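You operate a simulated robot arm through the tools that you are given. There is no shell and no other tool.

You run a simulated robot arm. Do the job below in one go: nothing can be reset, and whatever is moved stays where it is left.

## Task
Bend the black bracket to the angle on its label and lay it in the grey tray.
Fine: set the stop dial, clamp it in the folder, lower the leaf, open the clamp; leave the other bracket.

It is judged by the outcome, as a careful person would: the job done as asked, and still so three seconds after it is handed in. It fails if anything else is knocked over, pushed out of place, dropped, spilled or broken.

## Robot
A 6-joint arm with a two-finger parallel gripper, fixed in place. Base frame: the origin is on the floor under the middle of its stand, x ahead of it, y to its left, z up; the work surface is at about z = 850. Lengths are in mm, angles in rad, forces in N, time in s.
With the tool pointing down near the work surface it reaches from about 300 to 660 mm from the base axis. Its first joint turns from -2.007 to 2.007 rad. Payload 3.43 kg.
Tool frame: the origin (TCP) lies between the finger pads and is the grasp point; the fingertips stand 34 mm ahead of it; z points along the fingers, y is the line along which they close. The gripper opens to 128 mm. The fingers are 24 mm wide and 12 mm thick; the gripper's body (48 by 130 mm) begins 96 mm behind the TCP.
Orientation is that of the tool frame in the base frame, as [roll, pitch, yaw] about the fixed x, y, z axes, in that order (R = Rz(yaw) Ry(pitch) Rx(roll)). With the fingers straight down and closing along the base's y, the tool's x points along the base's -x, its y along +y and its z along -z.

## Interface
- The arm moves only by the tool nudge_tool. Its argument "series" is a list of rows, each a list of 7 numbers: the opening, from 0 (shut) to 1 (fully open), then the shift along the tool's x, y, z in m, then the turn, a rotation vector about the tool's x, y, z in rad. In form: [[grip, dx, dy, dz, wx, wy, wz], ...]. A call has 1 to 20 rows; each row is the pose to reach, as a shift and turn from the pose commanded when the call began, along the tool's axes at that moment. A row lasts 0.2 s, in which the tool goes at most 50 mm and 0.15 rad; a call with a longer step from one row to the next is refused whole, and so is a gripper value outside its range. Where a pose cannot be reached the arm comes as near as it can. A force on the tool above 50 N (or 10 N above the force at the start of the call, whichever is more), or a blocked arm, ends the call early, and 0.2 s more pass. The fingers move at their own pace (about 153 mm/s each) and stop on an object; they squeeze with about 41 N. The grip force told is the motor's: it shows also when the fingers shut on nothing. Time passes only in rows, and 0.2 s behind the last, so rows that repeat a pose let the fingers close. It gives the time, the measured TCP pose, the force on the tool (base axes), the opening and the grip force at its end, in the units of the frame above (readings bear some noise), with the torque about the TCP (base axes, N m) and any sound that the robot's microphone picked up.
- Cameras (640 x 400 px; columns grow to the right, rows downward): "scene" is fixed at [391.2, -665.2, 1611.9]; the picture's right is [0.85, 0.53, 0.00], its down [0.43, -0.69, -0.58] and it looks along [-0.31, 0.49, -0.82] (base axes); focal length 281 px, centre (320, 200). "wrist" rides on the gripper at [76, -11, -160] in the tool frame; the picture's right is [0.15, 0.99, 0.00], its down [-0.88, 0.13, -0.46] and it looks along [-0.45, 0.07, 0.89] (tool axes); focal length 234 px, centre (320, 200). There is no depth. A picture from a camera that has moved, and an enlarged one, comes with that camera's place and axes in the base frame and with its lens. The place of the scene camera against the robot may be out by one fixed shift of up to 18 mm in any direction.
- capture(camera): a new picture of that camera. The clock stands still meanwhile.
- raise_lower(by): slides the trunk up (or, below 0, down) by that many mm; the arm rides with it, the base frame stays. It gives what a move gives, with no picture.
- inspect(camera, box): a new picture of the part [left, top, right, bottom] of that camera's present view, enlarged. The clock stands still meanwhile.
- hand_in(): hands the job in; it is judged then, once.

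Places have to be worked out from the pictures, the camera data and where the tool is seen. Open the gripper and draw the arm clear of the work before you hand the job in, unless the task says otherwise.

The tools are called after "Call:" as a command line: name --pt "numbers of a row" for each row, then --argument value for the rest, lists and objects as JSON in quotes. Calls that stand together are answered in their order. nudge_tool: Moves the arm, as the interface text tells. Its arguments: {"type":"object","properties":{"series":{"type":"array","items":{"type":"array","items":{"type":"number"}}}},"required":["series"]} The other tools are called the same way: raise_lower (by) moves the trunk up or down; capture (camera) takes a picture; inspect (camera, box) takes an enlarged picture of a part of a camera's view; hand_in () hands the job in.

At the start:

```text
time_s: 0.0
position: [149.5, -324.5, 1267.4]
ee_rot: [3.141, 0.001, 3.141]
force: [0.0, 0.4, -0.6]
wrist_torque: [-0.01, -0.01, -0.01]
finger_gap: 128.1
grip_force: 0.1
trunk travel left (down, up): [-900.0, 90.0]
```

scene: 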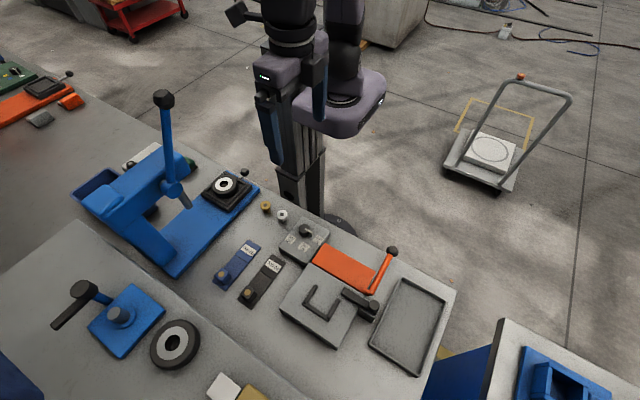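
wrist: 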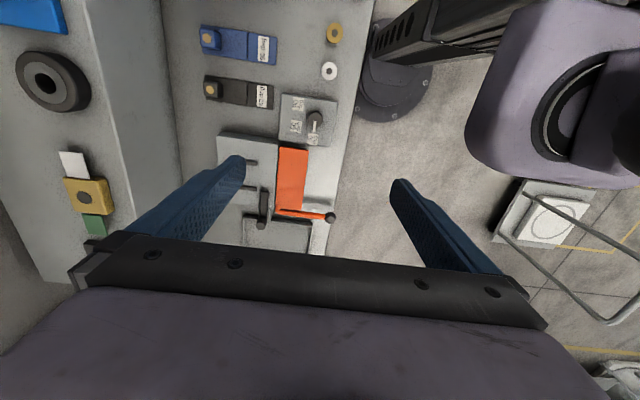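

I'll start with enlarged views of the work area to identify the brackets, the folder, the dial and the tray.

Call:
inspect --camera "scene" --box '[200, 180, 360, 280]'

Call:
inspect --camera "scene" --box '[270, 210, 462, 380]'

Call:
inspect --camera "wrist" --box '[190, 10, 350, 130]'

Call:
inspect --camera "wrist" --box '[200, 80, 360, 260]'

```text
4.00 times, centred on (280, 230) of scene
camera zoom: at [391.2, -665.2, 1611.9], right [0.85, 0.53, 0.0], down [0.43, -0.69, -0.58], along [-0.31, 0.49, -0.82], focal length 1125 px, centre (480, 80)
```

zoom: 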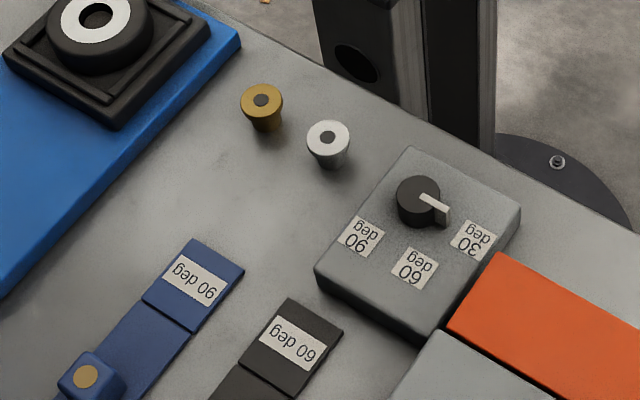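

```text
2.35 times, centred on (366, 295) of scene
camera zoom: at [391.2, -665.2, 1611.9], right [0.85, 0.53, 0.0], down [0.43, -0.69, -0.58], along [-0.31, 0.49, -0.82], focal length 662 px, centre (212, -24)
```

zoom: 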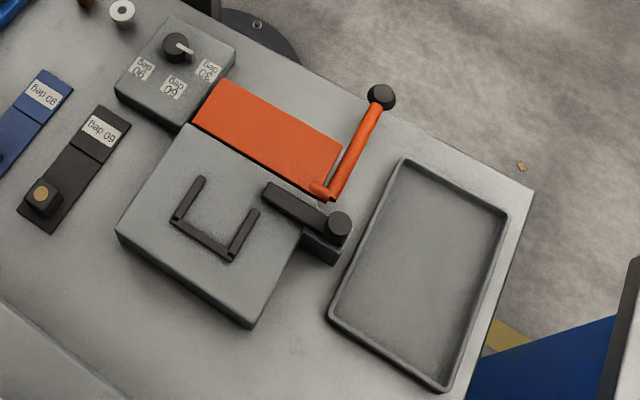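

```text
3.33 times, centred on (270, 70) of wrist
camera zoom: at [73.6, -336.1, 1426.3], right [-0.15, 0.99, 0.0], down [0.88, 0.13, 0.46], along [0.45, 0.07, -0.89], focal length 781 px, centre (487, 633)
```

zoom: 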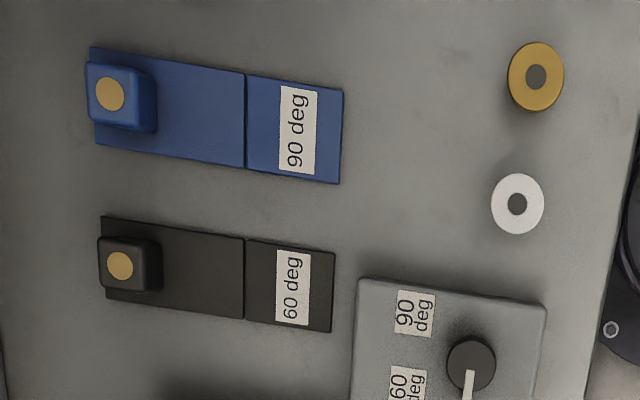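

```text
2.22 times, centred on (280, 170) of wrist
camera zoom: at [73.6, -336.1, 1426.3], right [-0.15, 0.99, 0.0], down [0.88, 0.13, 0.46], along [0.45, 0.07, -0.89], focal length 520 px, centre (409, 267)
```

zoom: 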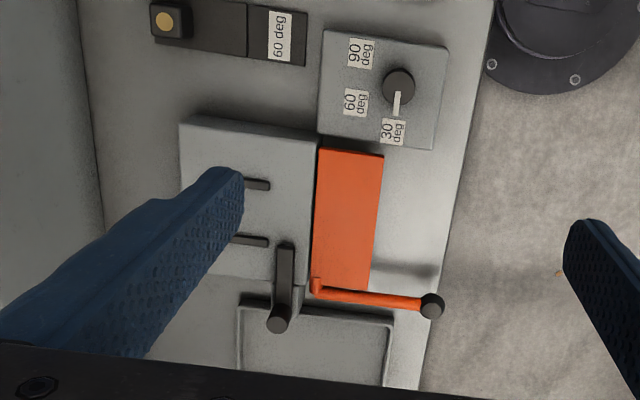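

The black bracket (label 60 deg) lies at about x 100–151, y −583 to −432; the dial points at 30, so it must go to 60. I'll move the arm over the bench at this height to look at the folder between the fingers.

Call:
nudge_tool --pt "1 0 -0.04 0 0 0 0" --pt "1 0 -0.08 0 0 0 0" --pt "1 0 -0.12 0 0 0 0" --pt "1 0 -0.16 0 0 0 0" --pt "1 0 -0.16 0 0 0 0"

Call:
capture --camera "wrist"

Call:
capture --camera "scene"

```text
time_s: 1.2
position: [149.3, -482.9, 1267.6]
ee_rot: [-3.14, -0.001, -3.141]
force: [0.1, 0.8, 0.3]
wrist_torque: [-0.04, 0.0, 0.0]
finger_gap: 128.0
grip_force: 0.0
trunk travel left (down, up): [-900.0, 90.0]
```

```text
taken
camera wrist: at [73.2, -494.5, 1427.4], right [-0.15, 0.99, 0.0], down [0.88, 0.13, 0.46], along [0.45, 0.07, -0.89], focal length 234 px, centre (320, 200)
```

wrist: 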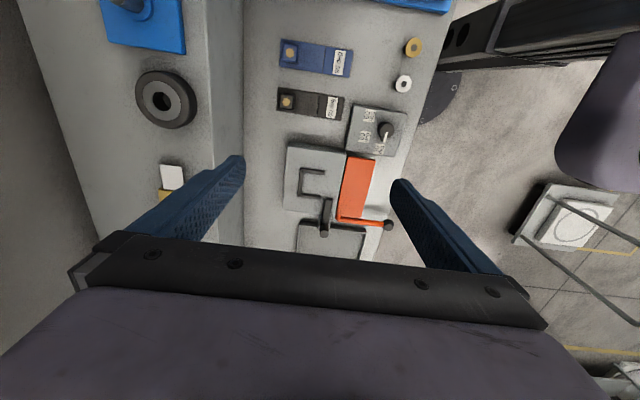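

```text
taken
```

scene: 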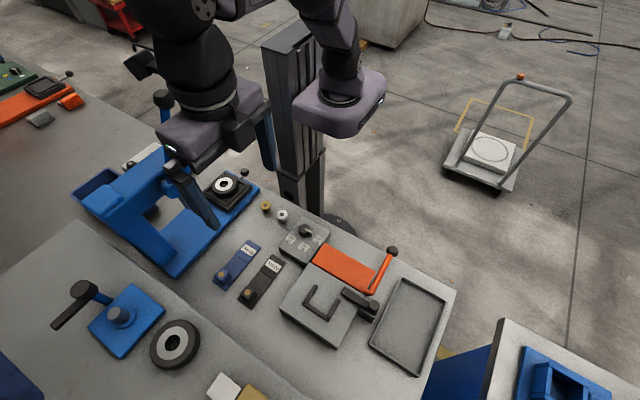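

The view is clear between the fingers. I'll enlarge the folder, dial and tray.

Call:
inspect --camera "wrist" --box '[270, 80, 430, 180]'

Call:
inspect --camera "wrist" --box '[270, 140, 430, 260]'

Call:
inspect --camera "scene" --box '[275, 230, 403, 350]'

Call:
inspect --camera "scene" --box '[230, 205, 330, 315]'

```text
4.00 times, centred on (350, 130) of wrist
camera zoom: at [73.2, -494.5, 1427.4], right [-0.15, 0.99, 0.0], down [0.88, 0.13, 0.46], along [0.45, 0.07, -0.89], focal length 937 px, centre (200, 480)
```

zoom: 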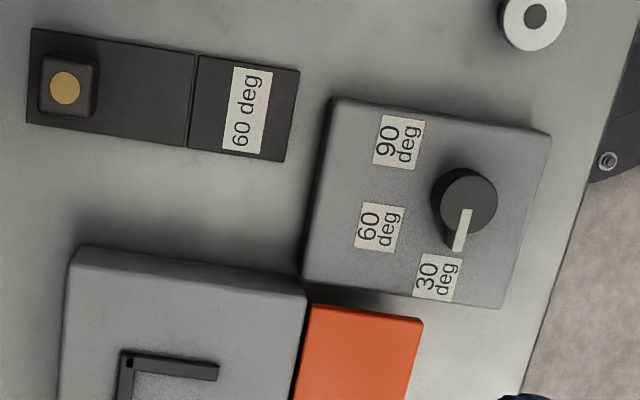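

```text
3.33 times, centred on (350, 200) of wrist
camera zoom: at [73.2, -494.5, 1427.4], right [-0.15, 0.99, 0.0], down [0.88, 0.13, 0.46], along [0.45, 0.07, -0.89], focal length 781 px, centre (220, 200)
```

zoom: 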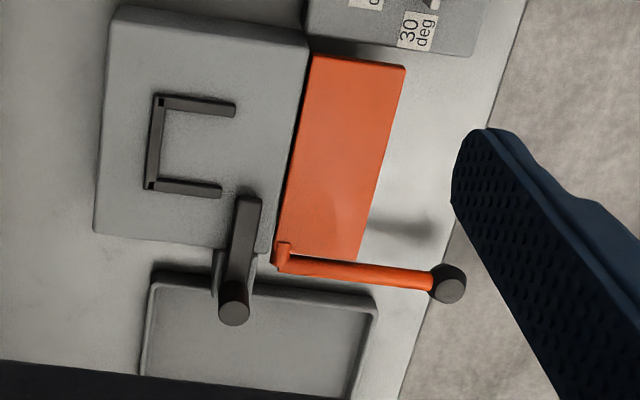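

```text
3.33 times, centred on (339, 290) of scene
camera zoom: at [391.2, -665.2, 1611.9], right [0.85, 0.53, 0.0], down [0.43, -0.69, -0.58], along [-0.31, 0.49, -0.82], focal length 938 px, centre (257, -100)
```

zoom: 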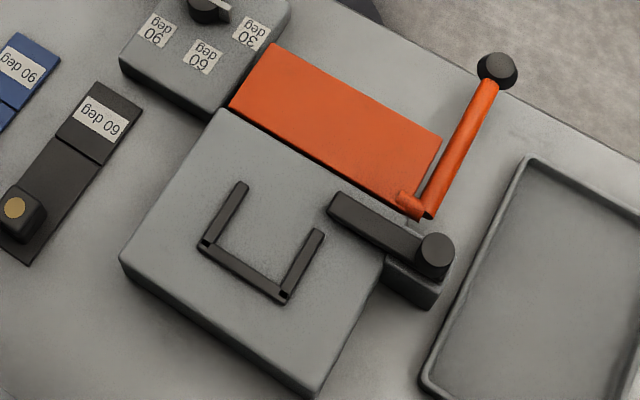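

```text
3.64 times, centred on (280, 260) of scene
camera zoom: at [391.2, -665.2, 1611.9], right [0.85, 0.53, 0.0], down [0.43, -0.69, -0.58], along [-0.31, 0.49, -0.82], focal length 1023 px, centre (466, -18)
```

zoom: 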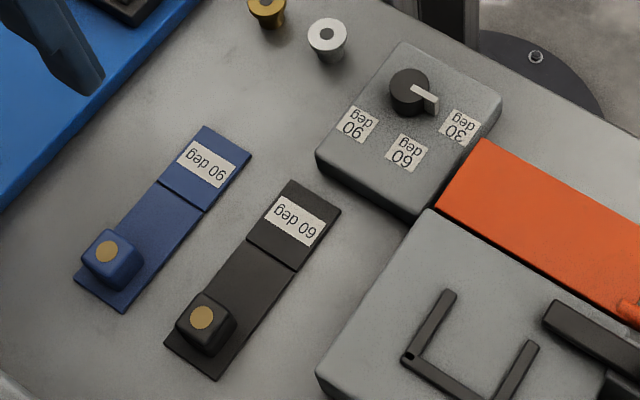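

The bed and leaf seem to be at about z 895 and the nest opens toward the leaf. I'll come down to about z 1100 for a closer look at the clamp, leaf and lever.

Call:
nudge_tool --pt "1 -0.01 0.01 0.035 0 0 0" --pt "1 -0.02 0.02 0.07 0 0 0" --pt "1 -0.03 0.03 0.105 0 0 0" --pt "1 -0.04 0.04 0.14 0 0 0" --pt "1 -0.043 0.046 0.167 0 0 0" --pt "1 -0.043 0.046 0.167 0 0 0"

Call:
capture --camera "wrist"

Call:
inspect --camera "wrist" --box '[220, 100, 460, 250]'

```text
time_s: 2.6
position: [195.1, -438.9, 1098.2]
ee_rot: [3.141, -0.001, -3.14]
force: [0.2, -0.1, 0.1]
wrist_torque: [-0.03, 0.0, 0.0]
finger_gap: 128.0
grip_force: 0.1
trunk travel left (down, up): [-900.0, 90.0]
```

```text
taken
camera wrist: at [117.4, -450.0, 1258.1], right [-0.15, 0.99, 0.0], down [0.88, 0.13, 0.46], along [0.45, 0.07, -0.89], focal length 234 px, centre (320, 200)
```

wrist: 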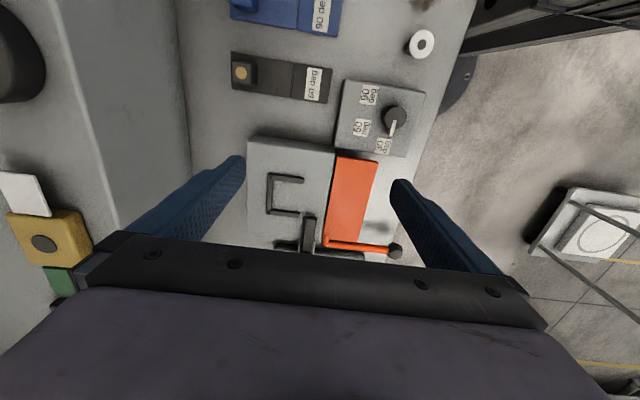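

```text
2.67 times, centred on (340, 175) of wrist
camera zoom: at [117.4, -450.0, 1258.1], right [-0.15, 0.99, 0.0], down [0.88, 0.13, 0.46], along [0.45, 0.07, -0.89], focal length 624 px, centre (267, 267)
```

zoom: 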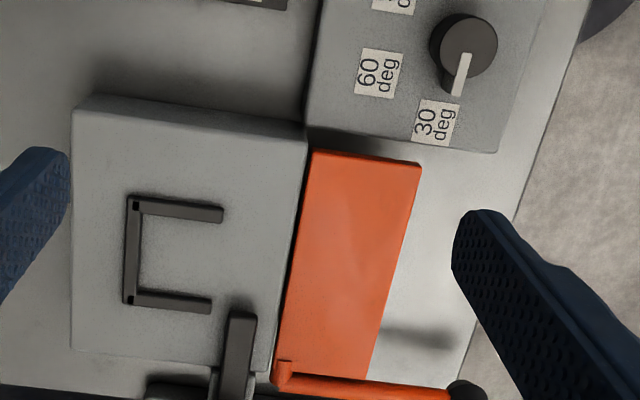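

I'll shift about 90 mm further in +x so the clamp knob and leaf lever come out from behind the gripper body.

Call:
nudge_tool --pt "1 -0.04 0.0 0 0 0 0" --pt "1 -0.08 0.01 0 0 0 0" --pt "1 -0.095 0.02 0 0 0 0" --pt "1 -0.095 0.02 0 0 0 0"

Call:
inspect --camera "wrist" --box '[220, 100, 460, 250]'

Call:
inspect --camera "wrist" --box '[220, 0, 460, 150]'

```text
time_s: 3.6
position: [285.6, -422.1, 1099.3]
ee_rot: [-3.141, -0.001, 3.141]
force: [0.5, 0.0, -0.2]
wrist_torque: [0.01, -0.01, 0.01]
finger_gap: 128.0
grip_force: 0.0
trunk travel left (down, up): [-900.0, 90.0]
```

```text
2.67 times, centred on (340, 175) of wrist
camera zoom: at [209.8, -431.3, 1258.9], right [-0.15, 0.99, 0.0], down [0.88, 0.13, 0.46], along [0.45, 0.07, -0.89], focal length 624 px, centre (267, 267)
```

zoom: 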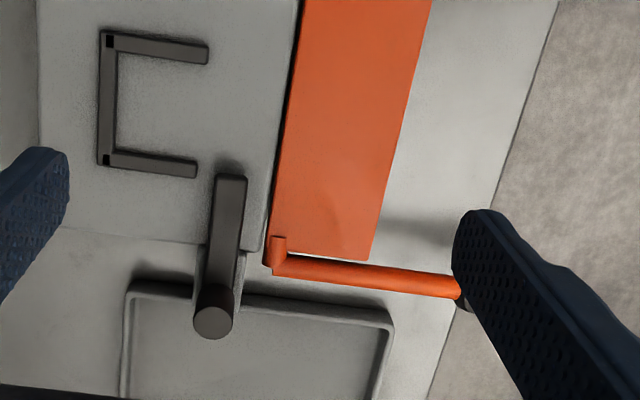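

```text
2.67 times, centred on (340, 75) of wrist
camera zoom: at [209.8, -431.3, 1258.9], right [-0.15, 0.99, 0.0], down [0.88, 0.13, 0.46], along [0.45, 0.07, -0.89], focal length 624 px, centre (267, 533)
```

zoom: 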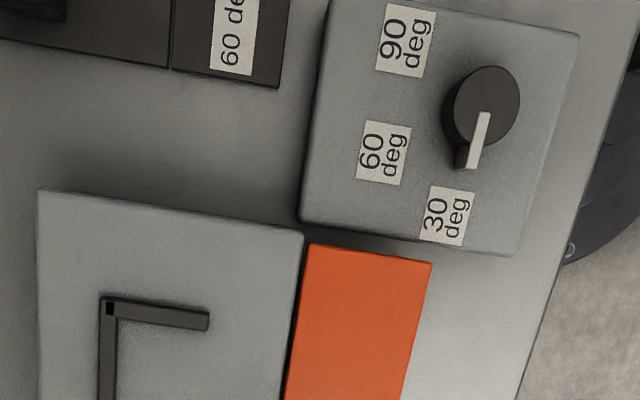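

The clamp bar tip floats above the bed (it casts an offset shadow), and the leaf looks flush with the bed. To understand which way the lever and clamp move, I'll tilt the tool for a shallower view along +x.

Call:
nudge_tool --pt "1 0.02 0.0 0 0 -0.12 0" --pt "1 0.04 0.01 0 0 -0.25 0" --pt "1 0.045 0.03 0.02 0 -0.38 0" --pt "1 0.05 0.05 0.05 0 -0.5 0" --pt "1 0.05 0.05 0.09 0 -0.5 0" --pt "1 0.05 0.05 0.12 0 -0.5 0" --pt "1 0.05 0.05 0.12 0 -0.5 0"

Call:
capture --camera "wrist"

Call:
capture --camera "scene"

```text
time_s: 5.2
position: [234.9, -370.5, 978.7]
ee_rot: [3.141, 0.499, -3.14]
force: [-0.4, 1.2, 0.0]
wrist_torque: [0.03, 0.0, 0.02]
finger_gap: 128.2
grip_force: 0.0
trunk travel left (down, up): [-900.0, 90.0]
```

```text
taken
camera wrist: at [91.8, -381.6, 1082.0], right [-0.13, 0.99, -0.07], down [0.55, 0.13, 0.82], along [0.82, 0.07, -0.57], focal length 234 px, centre (320, 200)
```

wrist: 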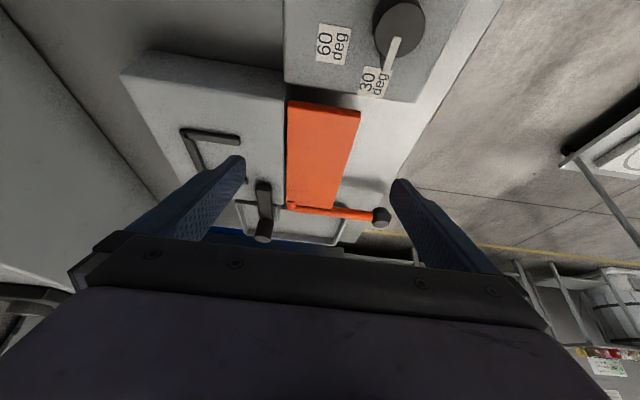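

```text
taken
```

scene: 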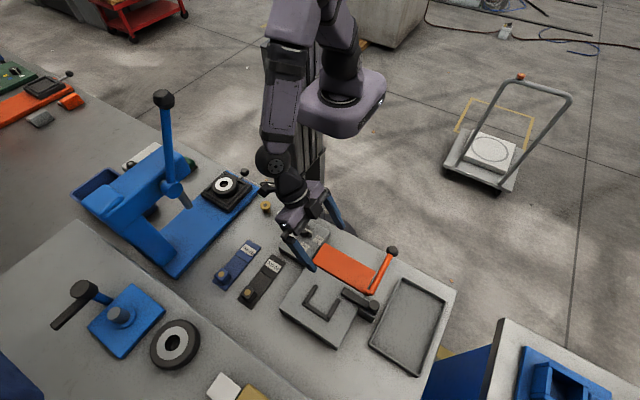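

The oblique view shows the lever and clamp well; I'll enlarge it.

Call:
inspect --camera "wrist" --box '[230, 150, 410, 260]'

Call:
inspect --camera "wrist" --box '[110, 0, 460, 210]'

```text
3.56 times, centred on (320, 205) of wrist
camera zoom: at [91.8, -381.6, 1082.0], right [-0.13, 0.99, -0.07], down [0.55, 0.13, 0.82], along [0.82, 0.07, -0.57], focal length 833 px, centre (320, 182)
```

zoom: 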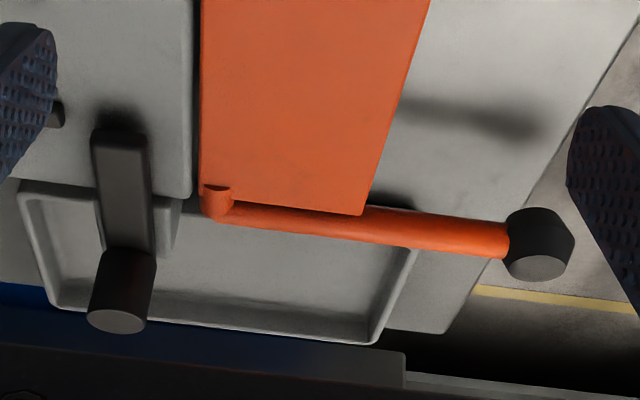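

```text
1.83 times, centred on (285, 105) of wrist
camera zoom: at [91.8, -381.6, 1082.0], right [-0.13, 0.99, -0.07], down [0.55, 0.13, 0.82], along [0.82, 0.07, -0.57], focal length 428 px, centre (384, 374)
```

zoom: 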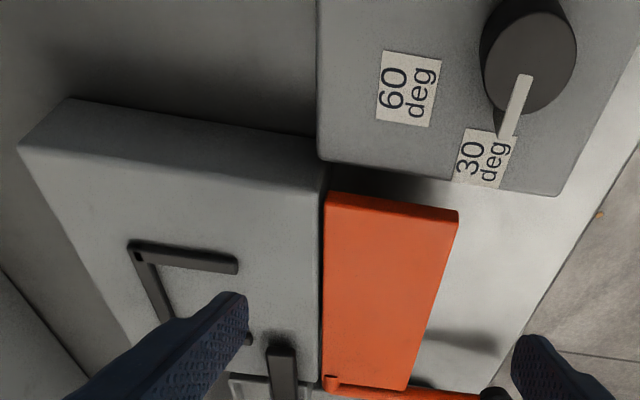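

The picture is upside-down here (image down is mostly up). The clamp's motion is still unclear, so I'll go up level again and then yaw 90° to look at the clamp from the robot's side.

Call:
nudge_tool --pt "1 -0.012 0 -0.022 0 0.125 0" --pt "1 -0.024 0 -0.044 0 0.25 0" --pt "1 -0.036 0 -0.066 0 0.375 0" --pt "1 -0.048 0 -0.088 0 0.5 0" --pt "1 -0.048 0 -0.088 0 0.5 0"

```text
time_s: 6.4
position: [237.3, -371.2, 1081.0]
ee_rot: [3.141, -0.001, 3.141]
force: [0.0, -0.6, -0.6]
wrist_torque: [0.03, 0.01, -0.01]
finger_gap: 128.2
grip_force: 0.0
trunk travel left (down, up): [-900.0, 90.0]
```

Level again. Now I'll yaw so the camera looks toward −y, moving to about (350, −290) at the same height.

Call:
nudge_tool --pt "1 -0.01 0.007 0 0 0 0.143" --pt "1 -0.02 0.014 0 0 0 0.286" --pt "1 -0.03 0.021 0 0 0 0.429" --pt "1 -0.04 0.028 0 0 0 0.572" --pt "1 -0.05 0.035 0 0 0 0.715" --pt "1 -0.06 0.042 0 0 0 0.858" --pt "1 -0.07 0.049 0 0 0 1.0" --pt "1 -0.08 0.056 0 0 0 1.143" --pt "1 -0.09 0.063 0 0 0 1.286" --pt "1 -0.1 0.07 0 0 0 1.429" --pt "1 -0.11 0.077 0 0 0 1.571" --pt "1 -0.113 0.08 0 0 0 1.571"

Call:
capture --camera "wrist"

```text
time_s: 9.0
position: [350.7, -286.8, 1080.3]
ee_rot: [3.141, 0.001, 1.568]
force: [-0.2, -0.3, 0.1]
wrist_torque: [0.01, 0.02, 0.0]
finger_gap: 127.7
grip_force: 0.0
trunk travel left (down, up): [-900.0, 90.0]
```

```text
taken
camera wrist: at [338.6, -211.9, 1239.4], right [0.99, 0.14, 0.0], down [0.13, -0.88, 0.46], along [0.07, -0.45, -0.89], focal length 234 px, centre (320, 200)
```

wrist: 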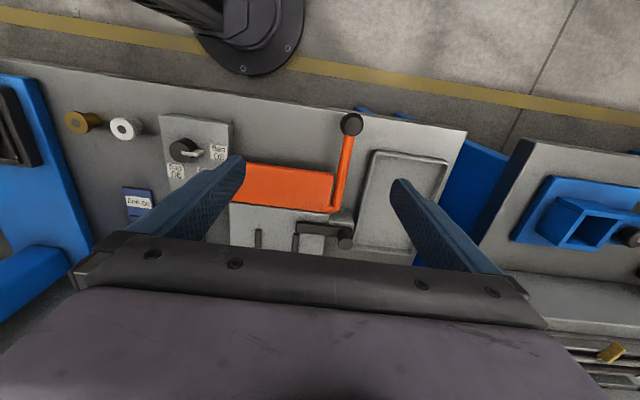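

Now tilt 0.9 rad and descend to about z 960 for a near-horizontal view toward −y of the clamp and lever.

Call:
nudge_tool --pt "1 0 0 0 0 -0.13 0" --pt "1 0 0 0 0 -0.26 0" --pt "1 0 0 0 0 -0.39 0" --pt "1 0 0 0 0 -0.52 0" --pt "1 0 0 0.02 0 -0.65 0" --pt "1 0 0 0.05 0 -0.78 0" --pt "1 0 0 0.08 0 -0.9 0" --pt "1 0 0 0.12 0 -0.9 0" --pt "1 0 0 0.12 0 -0.9 0"

Call:
capture --camera "wrist"

Call:
capture --camera "scene"

```text
time_s: 11.0
position: [352.5, -287.1, 958.4]
ee_rot: [3.141, 0.899, 1.569]
force: [0.6, -0.2, -0.3]
wrist_torque: [0.04, 0.01, 0.0]
finger_gap: 127.8
grip_force: 0.1
trunk travel left (down, up): [-900.0, 90.0]
```

```text
taken
camera wrist: at [340.7, -115.4, 998.3], right [0.99, 0.09, -0.11], down [0.13, -0.19, 0.97], along [0.07, -0.98, -0.2], focal length 234 px, centre (320, 200)
```

wrist: 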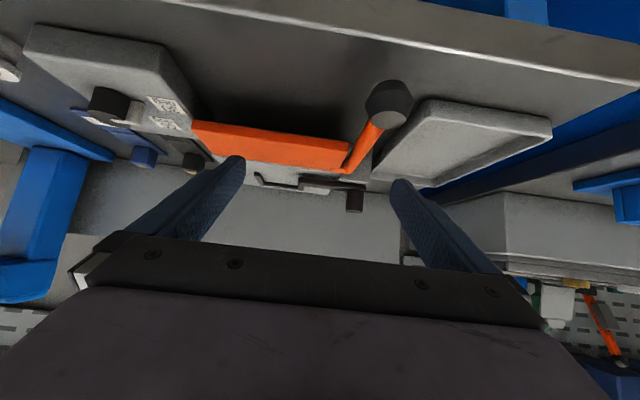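

```text
taken
```

scene: 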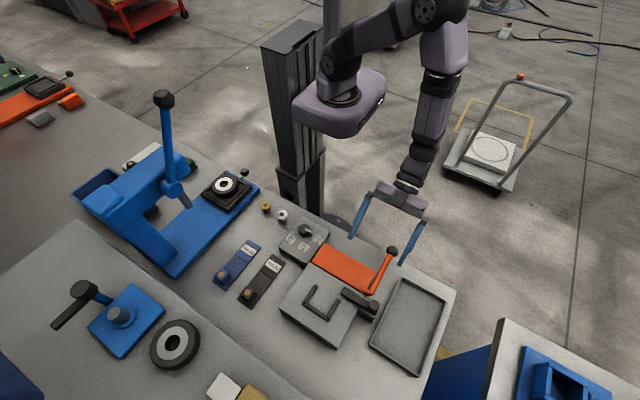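

Call:
inspect --camera "wrist" --box '[180, 70, 440, 220]'

Call:
inspect --camera "wrist" --box '[240, 140, 400, 230]'

Call:
inspect --camera "wrist" --box '[0, 20, 240, 180]'

```text
2.46 times, centred on (310, 145) of wrist
camera zoom: at [340.7, -115.4, 998.3], right [0.99, 0.09, -0.11], down [0.13, -0.19, 0.97], along [0.07, -0.98, -0.2], focal length 576 px, centre (345, 335)
```

zoom: 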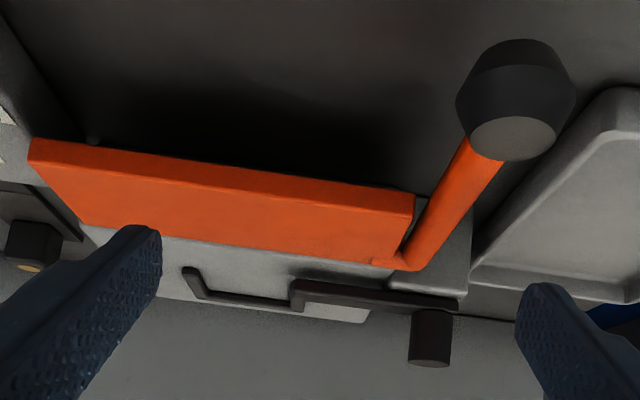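

```text
4.00 times, centred on (320, 185) of wrist
camera zoom: at [340.7, -115.4, 998.3], right [0.99, 0.09, -0.11], down [0.13, -0.19, 0.97], along [0.07, -0.98, -0.2], focal length 937 px, centre (320, 260)
```

zoom: 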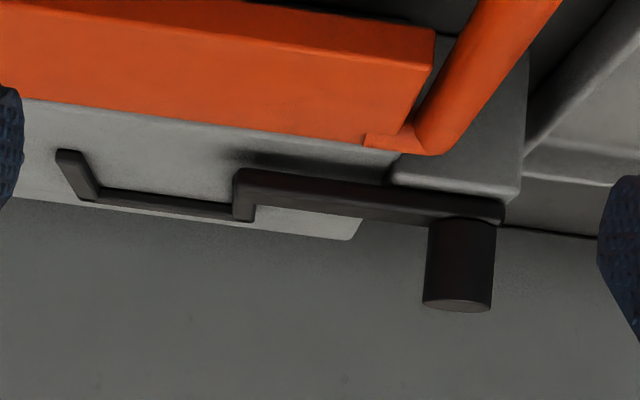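

```text
2.50 times, centred on (120, 100) of wrist
camera zoom: at [340.7, -115.4, 998.3], right [0.99, 0.09, -0.11], down [0.13, -0.19, 0.97], along [0.07, -0.98, -0.2], focal length 585 px, centre (820, 450)
```

zoom: 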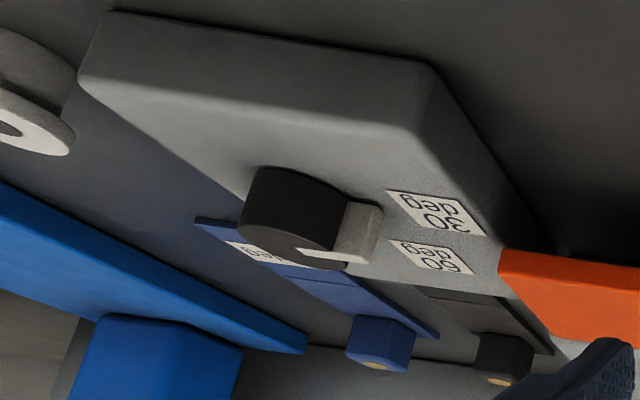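

The clamp bar is horizontal, just above the bed, on a base block at the +x end with an upright knob. I'll zoom the fixed camera on it for the guide detail.

Call:
inspect --camera "scene" --box '[330, 275, 394, 325]'

Call:
inspect --camera "scene" --box '[345, 235, 409, 300]'

Call:
inspect --camera "scene" --box '[275, 215, 335, 262]'

```text
8.00 times, centred on (362, 300) of scene
camera zoom: at [391.2, -665.2, 1611.9], right [0.85, 0.53, 0.0], down [0.43, -0.69, -0.58], along [-0.31, 0.49, -0.82], focal length 2250 px, centre (-16, -600)
```

zoom: 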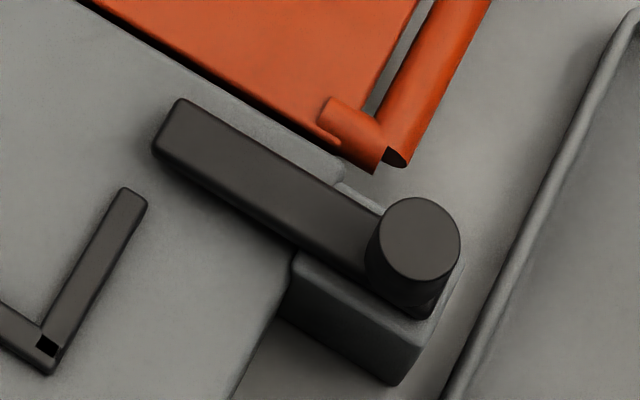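

```text
6.15 times, centred on (377, 268) of scene
camera zoom: at [391.2, -665.2, 1611.9], right [0.85, 0.53, 0.0], down [0.43, -0.69, -0.58], along [-0.31, 0.49, -0.82], focal length 1731 px, centre (-31, -215)
```

zoom: 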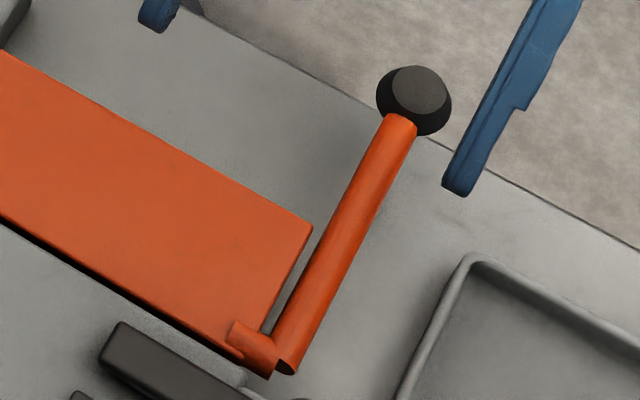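

```text
8.51 times, centred on (305, 238) of scene
camera zoom: at [391.2, -665.2, 1611.9], right [0.85, 0.53, 0.0], down [0.43, -0.69, -0.58], along [-0.31, 0.49, -0.82], focal length 2394 px, centre (448, -128)
```

zoom: 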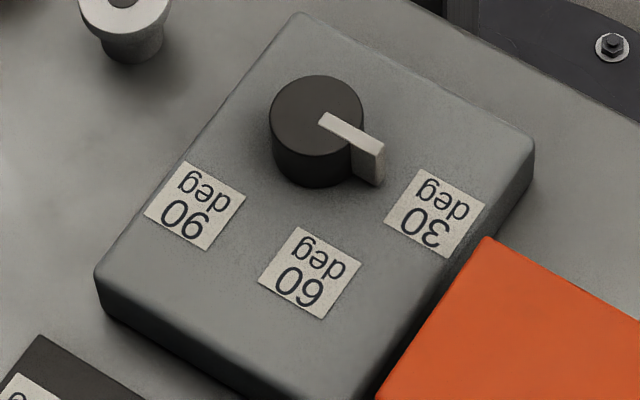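

The clamp is a bar that slides in x on a base block (knob on the +x end), and the dial must go from 30 (pointing +x) to 60, about 60° clockwise from above. I'll untilt and rise, then go over to the dial.

Call:
nudge_tool --pt "1 -0.04 0 -0.03 0 0.0 0" --pt "1 -0.07 0 -0.055 0 0.13 0" --pt "1 -0.094 0 -0.075 0 0.26 0" --pt "1 -0.094 0 -0.075 0 0.39 0" --pt "1 -0.094 0 -0.075 0 0.52 0" --pt "1 -0.094 0 -0.075 0 0.65 0" --pt "1 -0.094 0 -0.075 0 0.78 0" --pt "1 -0.094 0 -0.075 0 0.9 0" --pt "1 -0.094 0 -0.075 0 0.9 0"

```text
time_s: 13.0
position: [350.7, -289.1, 1081.1]
ee_rot: [-3.14, -0.001, 1.572]
force: [-0.3, 0.1, -0.3]
wrist_torque: [-0.01, 0.02, 0.0]
finger_gap: 127.6
grip_force: 0.1
trunk travel left (down, up): [-900.0, 90.0]
```

Level at (351, −289, 1081). Next: yaw back to π and move above the dial at roughly (146, −336), coming down to z ≈ 1010.

Call:
nudge_tool --pt "1 -0.004 -0.018 0 0 0 -0.143" --pt "1 -0.008 -0.036 0 0 0 -0.286" --pt "1 -0.012 -0.054 0 0 0 -0.429" --pt "1 -0.017 -0.072 0 0 0 -0.572" --pt "1 -0.021 -0.09 0 0 0 -0.715" --pt "1 -0.026 -0.108 0 0 0 -0.858" --pt "1 -0.03 -0.127 0 0 0 -1.0" --pt "1 -0.034 -0.146 0 0 0 -1.143" --pt "1 -0.039 -0.165 0.01 0 0 -1.286" --pt "1 -0.043 -0.185 0.03 0 0 -1.429" --pt "1 -0.047 -0.204 0.05 0 0 -1.571" --pt "1 -0.047 -0.204 0.07 0 0 -1.571" --pt "1 -0.047 -0.204 0.07 0 0 -1.571"

Call:
capture --camera "wrist"

Call:
inspect --camera "wrist" --box '[240, 80, 400, 220]'

```text
time_s: 15.8
position: [145.8, -337.3, 1010.4]
ee_rot: [-3.141, -0.001, -3.14]
force: [-0.3, 0.6, 0.6]
wrist_torque: [-0.02, 0.0, 0.05]
finger_gap: 128.0
grip_force: 0.0
trunk travel left (down, up): [-900.0, 90.0]
```

```text
taken
camera wrist: at [70.3, -348.0, 1169.7], right [-0.15, 0.99, 0.0], down [0.88, 0.13, 0.46], along [0.45, 0.07, -0.89], focal length 234 px, centre (320, 200)
```

wrist: 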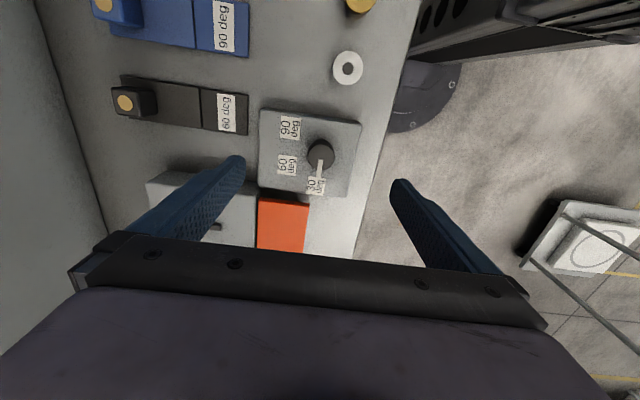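

```text
2.86 times, centred on (320, 150) of wrist
camera zoom: at [70.3, -348.0, 1169.7], right [-0.15, 0.99, 0.0], down [0.88, 0.13, 0.46], along [0.45, 0.07, -0.89], focal length 669 px, centre (320, 343)
```

zoom: 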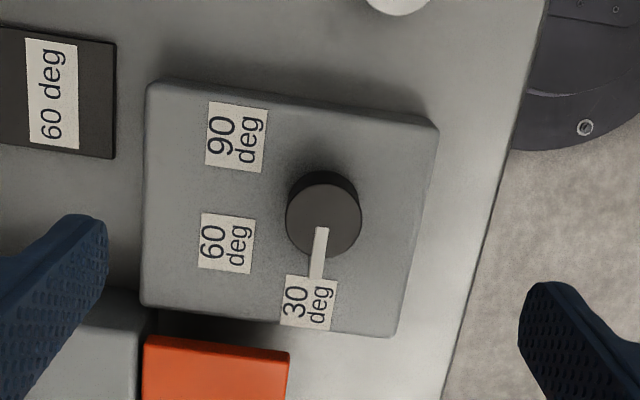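

Knob top is at about (147.5, −335.5, 905), box top about 875, pointer toward +x. I'll half-close the fingers and descend so the tips are around z 884.

Call:
nudge_tool --pt "0.5 -0.0015 0.0015 0.0 0 0 0" --pt "0.5 -0.0015 0.0015 0.03 0 0 0" --pt "0.5 -0.0015 0.0015 0.06 0 0 0" --pt "0.5 -0.0015 0.0015 0.06 0 0 0"

Call:
inspect --camera "wrist" --box '[220, 80, 420, 230]'

```text
time_s: 16.8
position: [148.5, -334.4, 951.1]
ee_rot: [3.141, -0.001, -3.141]
force: [0.7, 0.6, 1.3]
wrist_torque: [0.0, 0.0, -0.03]
finger_gap: 63.9
grip_force: 0.0
trunk travel left (down, up): [-900.0, 90.0]
```

```text
2.67 times, centred on (320, 155) of wrist
camera zoom: at [72.5, -345.9, 1109.6], right [-0.15, 0.99, 0.0], down [0.88, 0.13, 0.46], along [0.45, 0.07, -0.89], focal length 624 px, centre (320, 320)
```

zoom: 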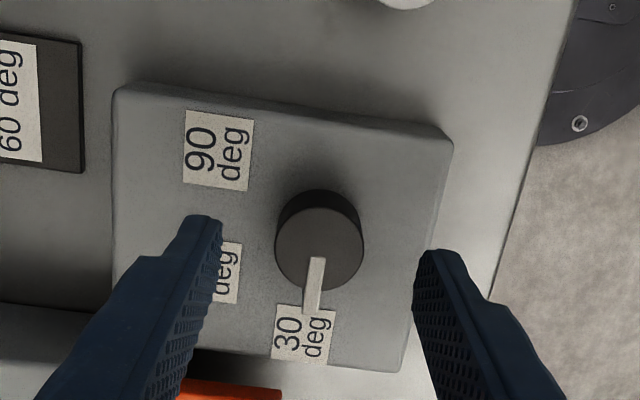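

The knob is centred between the fingers to within about 1 mm. I'll descend to put the fingertips at about z 883 and then close on the knob.

Call:
nudge_tool --pt "0.5 0.001 0 0.012 0 0 0" --pt "0.5 0.001 0 0.024 0 0 0" --pt "0.5 0.001 0 0.034 0 0 0" --pt "0.5 0.001 0 0.034 0 0 0"

Call:
inspect --camera "wrist" --box '[220, 100, 420, 250]'

```text
time_s: 17.8
position: [147.8, -333.6, 915.1]
ee_rot: [-3.141, 0.0, 3.141]
force: [-0.3, -0.3, -0.5]
wrist_torque: [-0.01, 0.01, -0.04]
finger_gap: 64.3
grip_force: 0.1
trunk travel left (down, up): [-900.0, 90.0]
```

```text
2.67 times, centred on (320, 175) of wrist
camera zoom: at [71.3, -345.0, 1075.3], right [-0.15, 0.99, 0.0], down [0.88, 0.13, 0.46], along [0.45, 0.07, -0.89], focal length 624 px, centre (320, 267)
```

zoom: 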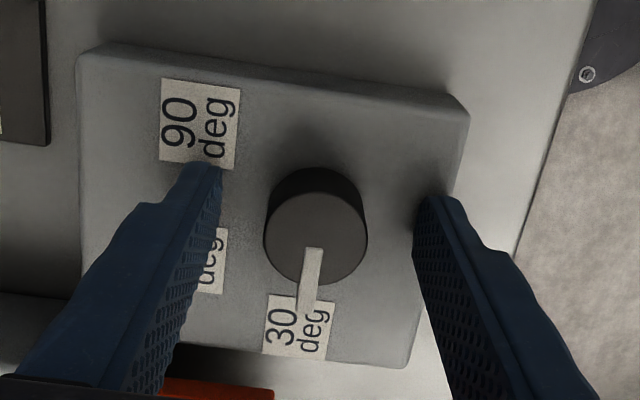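

Fingers straddle the knob without contact. I'll close gently by stepping the opening down and let them settle.

Call:
nudge_tool --pt "0.35 0 0 0 0 0 0" --pt "0.2 0 0 0 0 0 0" --pt "0.15 0 0 0 0 0 0" --pt "0.15 0 0 0 0 0 0"

```text
time_s: 18.8
position: [146.4, -334.4, 915.9]
ee_rot: [3.141, 0.0, -3.141]
force: [0.9, -2.6, -0.5]
wrist_torque: [-0.21, -0.23, -0.03]
finger_gap: 30.3
grip_force: 44.8
trunk travel left (down, up): [-900.0, 90.0]
```

The knob is held (gap 30 mm, 45 N). I'll turn it the first half, 30° clockwise from above, and check.

Call:
nudge_tool --pt "0.15 0 0 0 0 0 0.131" --pt "0.15 0 0 0 0 0 0.262" --pt "0.15 0 0 0 0 0 0.393" --pt "0.15 0 0 0 0 0 0.524" --pt "0.15 0 0 0 0 0 0.524"

Call:
inspect --camera "wrist" --box '[220, 100, 420, 250]'

Call:
inspect --camera "scene" --box '[260, 205, 350, 275]'

```text
time_s: 20.0
position: [148.1, -333.8, 916.7]
ee_rot: [3.141, -0.002, 2.616]
force: [7.3, 1.8, -5.7]
wrist_torque: [-0.68, -1.36, -0.03]
finger_gap: 30.2
grip_force: 44.8
trunk travel left (down, up): [-900.0, 90.0]
```

```text
2.67 times, centred on (320, 175) of wrist
camera zoom: at [76.6, -305.4, 1075.5], right [0.37, 0.93, 0.0], down [0.83, -0.33, 0.45], along [0.42, -0.17, -0.89], focal length 624 px, centre (320, 267)
```

zoom: 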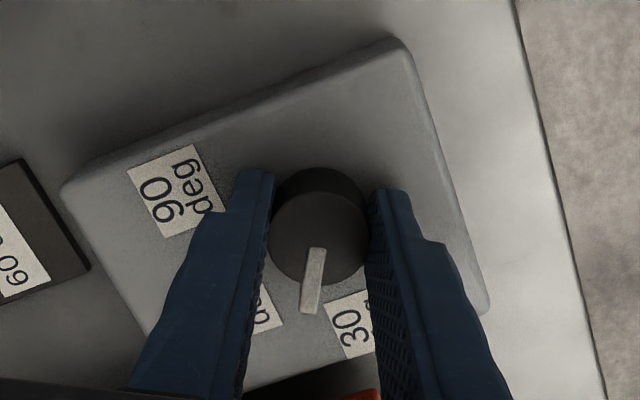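

```text
5.71 times, centred on (305, 240) of scene
camera zoom: at [391.2, -665.2, 1611.9], right [0.85, 0.53, 0.0], down [0.43, -0.69, -0.58], along [-0.31, 0.49, -0.82], focal length 1607 px, centre (406, -29)
```

zoom: 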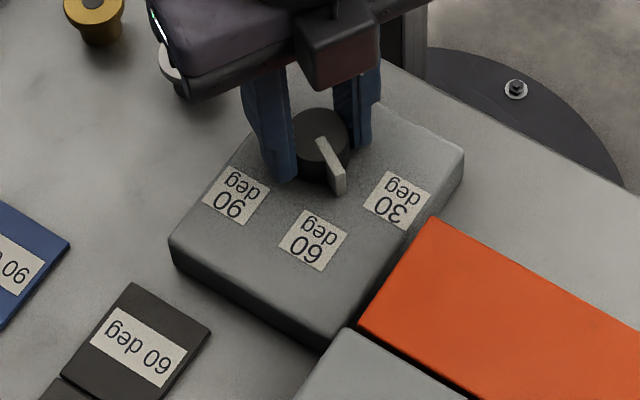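

The dial turns with the fingers, the pointer now between 30 and 60. I'll turn the remaining 30°.

Call:
nudge_tool --pt "0.15 0 0 0 0 0 0.131" --pt "0.15 0 0 0 0 0 0.262" --pt "0.15 0 0 0 0 0 0.393" --pt "0.15 0 0 0 0 0 0.524" --pt "0.15 0 0 0 0 0 0.524"

Call:
inspect --camera "wrist" --box '[220, 100, 420, 250]'

Call:
inspect --camera "scene" --box '[260, 205, 350, 275]'

```text
time_s: 21.2
position: [148.3, -331.7, 915.9]
ee_rot: [-3.14, -0.004, 2.094]
force: [17.2, 7.6, -8.8]
wrist_torque: [0.65, -0.68, 0.04]
finger_gap: 30.3
grip_force: 45.1
trunk travel left (down, up): [-900.0, 90.0]
```

```text
2.67 times, centred on (320, 175) of wrist
camera zoom: at [101.6, -272.8, 1075.7], right [0.78, 0.62, 0.0], down [0.55, -0.7, 0.45], along [0.28, -0.36, -0.89], focal length 624 px, centre (320, 267)
```

zoom: 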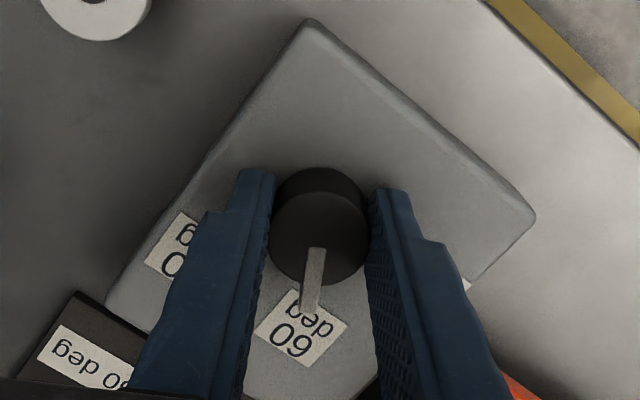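

```text
5.71 times, centred on (305, 240) of scene
camera zoom: at [391.2, -665.2, 1611.9], right [0.85, 0.53, 0.0], down [0.43, -0.69, -0.58], along [-0.31, 0.49, -0.82], focal length 1607 px, centre (406, -29)
```

zoom: 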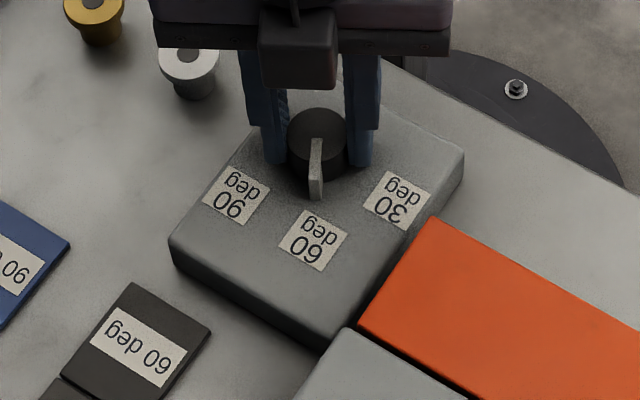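

The pointer now points at the 60 label. I'll open the fingers in place, rise and verify.

Call:
nudge_tool --pt "0.4 0 0 0 0 0 0" --pt "0.5 0 0 0 0 0 0" --pt "0.5 0 0 -0.03 0 0 0" --pt "0.5 0 0 -0.07 0 0 0" --pt "0.5 0 0 -0.1 0 0 0" --pt "0.5 0 0 -0.1 0 0 0"

Call:
inspect --camera "wrist" --box '[220, 80, 420, 230]'

Call:
inspect --camera "scene" --box '[275, 215, 335, 262]'

```text
time_s: 22.6
position: [145.3, -333.2, 1017.5]
ee_rot: [-3.141, 0.0, 2.094]
force: [-1.0, -0.2, -1.2]
wrist_torque: [0.04, -0.02, -0.03]
finger_gap: 63.9
grip_force: 0.1
trunk travel left (down, up): [-900.0, 90.0]
```

```text
2.67 times, centred on (320, 155) of wrist
camera zoom: at [98.0, -273.3, 1177.3], right [0.78, 0.62, 0.0], down [0.55, -0.7, 0.46], along [0.28, -0.36, -0.89], focal length 624 px, centre (320, 320)
```

zoom: 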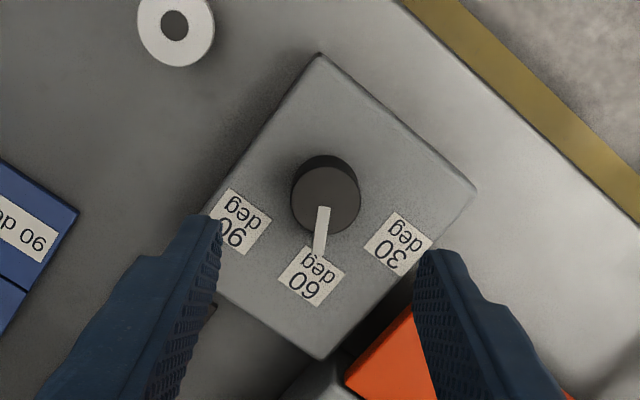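

```text
8.51 times, centred on (305, 238) of scene
camera zoom: at [391.2, -665.2, 1611.9], right [0.85, 0.53, 0.0], down [0.43, -0.69, -0.58], along [-0.31, 0.49, -0.82], focal length 2394 px, centre (448, -128)
```

zoom: 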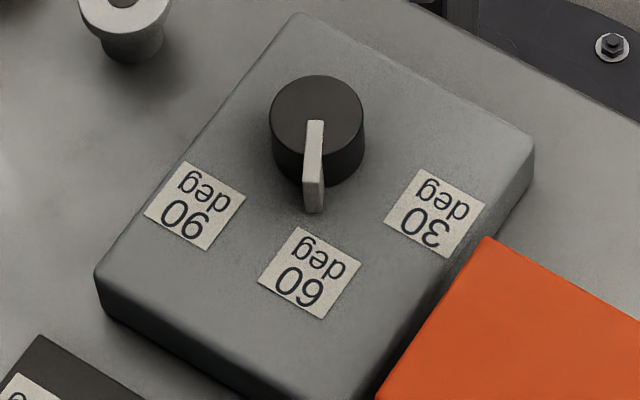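

The dial is set at 60. Next, I'll yaw back to π and move over the black bracket (at about x 125, y −565 for its block) to measure it.

Call:
nudge_tool --pt "0.5 0 0 0 0 0 -0.131" --pt "0.5 0 0 0 0 0 -0.262" --pt "0.5 0 0 0 0 0 -0.393" --pt "0.5 0 0 0 0 0 -0.524" --pt "0.5 0 0 0 0 0 -0.655" --pt "0.5 0 0 0 0 0 -0.786" --pt "0.5 0 0 0 0 0 -0.917" --pt "0.5 0 0 0 0 0 -1.047" --pt "0.5 0 0 0 0 0 -1.047"

Call:
nudge_tool --pt "0.8 0.005 -0.04 0 0 0 0" --pt "0.8 0.01 -0.08 0 0 0 0" --pt "0.8 0.015 -0.12 0 0 0 0" --pt "0.8 0.02 -0.16 0 0 0 0" --pt "0.8 0.022 -0.195 0 0 0 0" --pt "0.8 0.022 -0.23 0 0 0 0" --pt "0.8 0.022 -0.23 0 0 0 0"

Call:
inspect --camera "wrist" --box '[220, 60, 460, 230]'

```text
time_s: 24.6
position: [146.8, -333.3, 1017.1]
ee_rot: [-3.14, 0.0, -3.142]
force: [0.8, 0.8, -0.2]
wrist_torque: [0.02, 0.03, 0.03]
finger_gap: 64.0
grip_force: 0.0
trunk travel left (down, up): [-900.0, 90.0]
```

```text
time_s: 26.2
position: [126.4, -563.2, 1017.3]
ee_rot: [3.141, -0.001, 3.141]
force: [-0.3, 0.3, 0.5]
wrist_torque: [0.0, -0.03, 0.04]
finger_gap: 102.3
grip_force: 0.1
trunk travel left (down, up): [-900.0, 90.0]
```

```text
2.35 times, centred on (340, 145) of wrist
camera zoom: at [49.6, -574.4, 1177.0], right [-0.15, 0.99, 0.0], down [0.88, 0.13, 0.46], along [0.45, 0.07, -0.89], focal length 551 px, centre (273, 329)
```

zoom: 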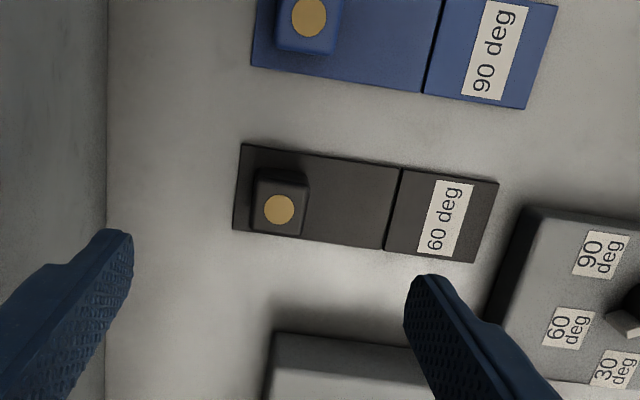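

The block is about 27 mm square, top at z ≈ 883, centred near (125, −560.5); the plate is 49 × 150 with the fold 92 mm from its end. I'll come down to z ≈ 940 to refine the alignment.

Call:
nudge_tool --pt "0.6 0.001 0.0025 0.03 0 0 0" --pt "0.6 0.001 0.0025 0.06 0 0 0" --pt "0.6 0.001 0.0025 0.077 0 0 0" --pt "0.6 0.001 0.0025 0.077 0 0 0"

Call:
inspect --camera "wrist" --box '[220, 80, 420, 230]'

```text
time_s: 27.2
position: [124.7, -562.0, 938.7]
ee_rot: [3.142, 0.0, -3.141]
force: [-0.3, -0.1, -0.5]
wrist_torque: [0.0, 0.0, 0.01]
finger_gap: 76.9
grip_force: 0.0
trunk travel left (down, up): [-900.0, 90.0]
```

```text
2.67 times, centred on (320, 155) of wrist
camera zoom: at [48.8, -571.8, 1097.6], right [-0.15, 0.99, 0.0], down [0.88, 0.13, 0.46], along [0.45, 0.07, -0.89], focal length 624 px, centre (320, 320)
```

zoom: 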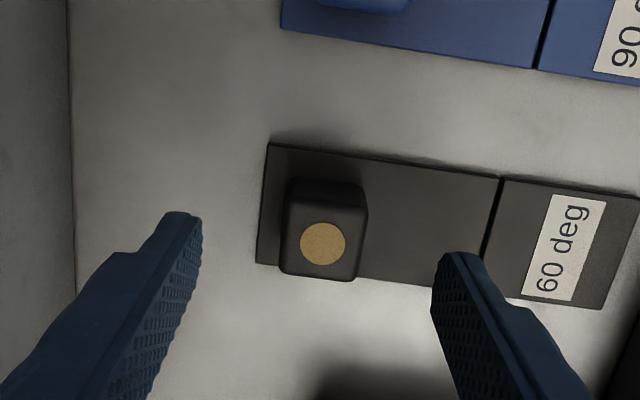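

Block centre at about (125.5, −559.5). I'll shift 2 mm in +y, descend to TCP z ≈ 899 (fingertips about 10 mm above the plate) and close on the block.

Call:
nudge_tool --pt "0.6 -0.0005 0.002 0.015 0 0 0" --pt "0.6 -0.0005 0.002 0.03 0 0 0" --pt "0.6 -0.0005 0.002 0.039 0 0 0" --pt "0.6 -0.0005 0.002 0.039 0 0 0" --pt "0.4 -0.0005 0.002 0.039 0 0 0" --pt "0.25 -0.0005 0.002 0.039 0 0 0" --pt "0.12 -0.0005 0.002 0.039 0 0 0" --pt "0.12 -0.0005 0.002 0.039 0 0 0"

Call:
inspect --camera "wrist" --box '[220, 80, 460, 250]'

```text
time_s: 29.0
position: [123.6, -560.5, 901.1]
ee_rot: [3.141, -0.002, 3.141]
force: [0.2, 0.5, -0.8]
wrist_torque: [-0.05, 0.0, -0.01]
finger_gap: 29.0
grip_force: 40.7
trunk travel left (down, up): [-900.0, 90.0]
```

```text
2.35 times, centred on (340, 165) of wrist
camera zoom: at [48.0, -571.0, 1059.4], right [-0.15, 0.99, 0.0], down [0.88, 0.13, 0.46], along [0.45, 0.07, -0.89], focal length 551 px, centre (273, 282)
```

zoom: 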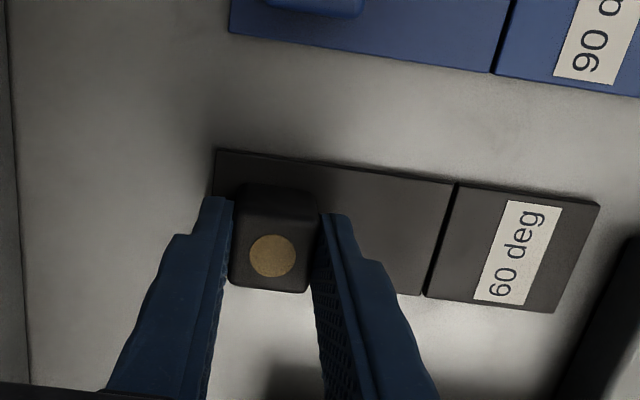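

The block is gripped (gap 29 mm). Plate end is about 24 mm behind the TCP in −y and the bracket is aligned with the tool. I'll lift it straight up about 115 mm.

Call:
nudge_tool --pt "0.12 0 0 -0.01 0 0 0" --pt "0.12 0 0 -0.03 0 0 0" --pt "0.12 0 0 -0.06 0 0 0" --pt "0.12 0 0 -0.09 0 0 0" --pt "0.12 0 0 -0.115 0 0 0" --pt "0.12 0 0 -0.115 0 0 0"

Call:
inspect --camera "wrist" --box '[220, 80, 460, 250]'

Call:
capture --camera "scene"

```text
time_s: 30.4
position: [124.3, -560.5, 1014.5]
ee_rot: [-3.141, 0.0, -3.142]
force: [-0.4, 0.3, -1.8]
wrist_torque: [-0.01, -0.04, -0.02]
finger_gap: 29.3
grip_force: 40.7
trunk travel left (down, up): [-900.0, 90.0]
```

```text
2.35 times, centred on (340, 165) of wrist
camera zoom: at [48.2, -571.2, 1172.6], right [-0.15, 0.99, 0.0], down [0.88, 0.13, 0.46], along [0.45, 0.07, -0.89], focal length 551 px, centre (273, 282)
```

zoom: 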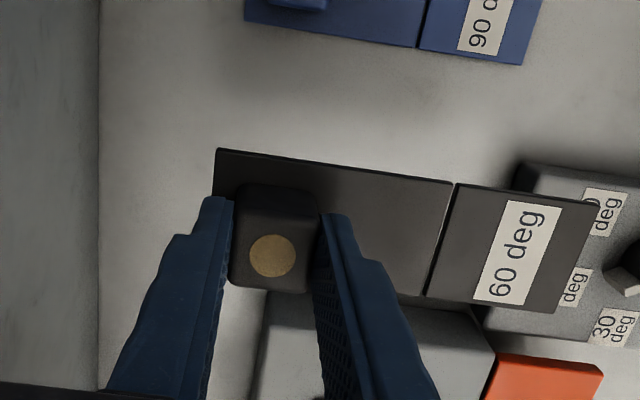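

```text
taken
```

scene: 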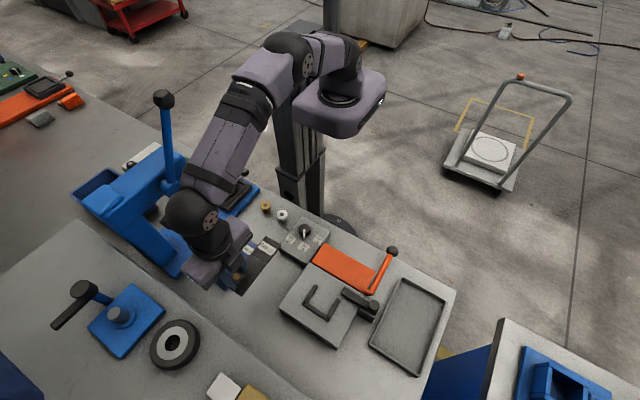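

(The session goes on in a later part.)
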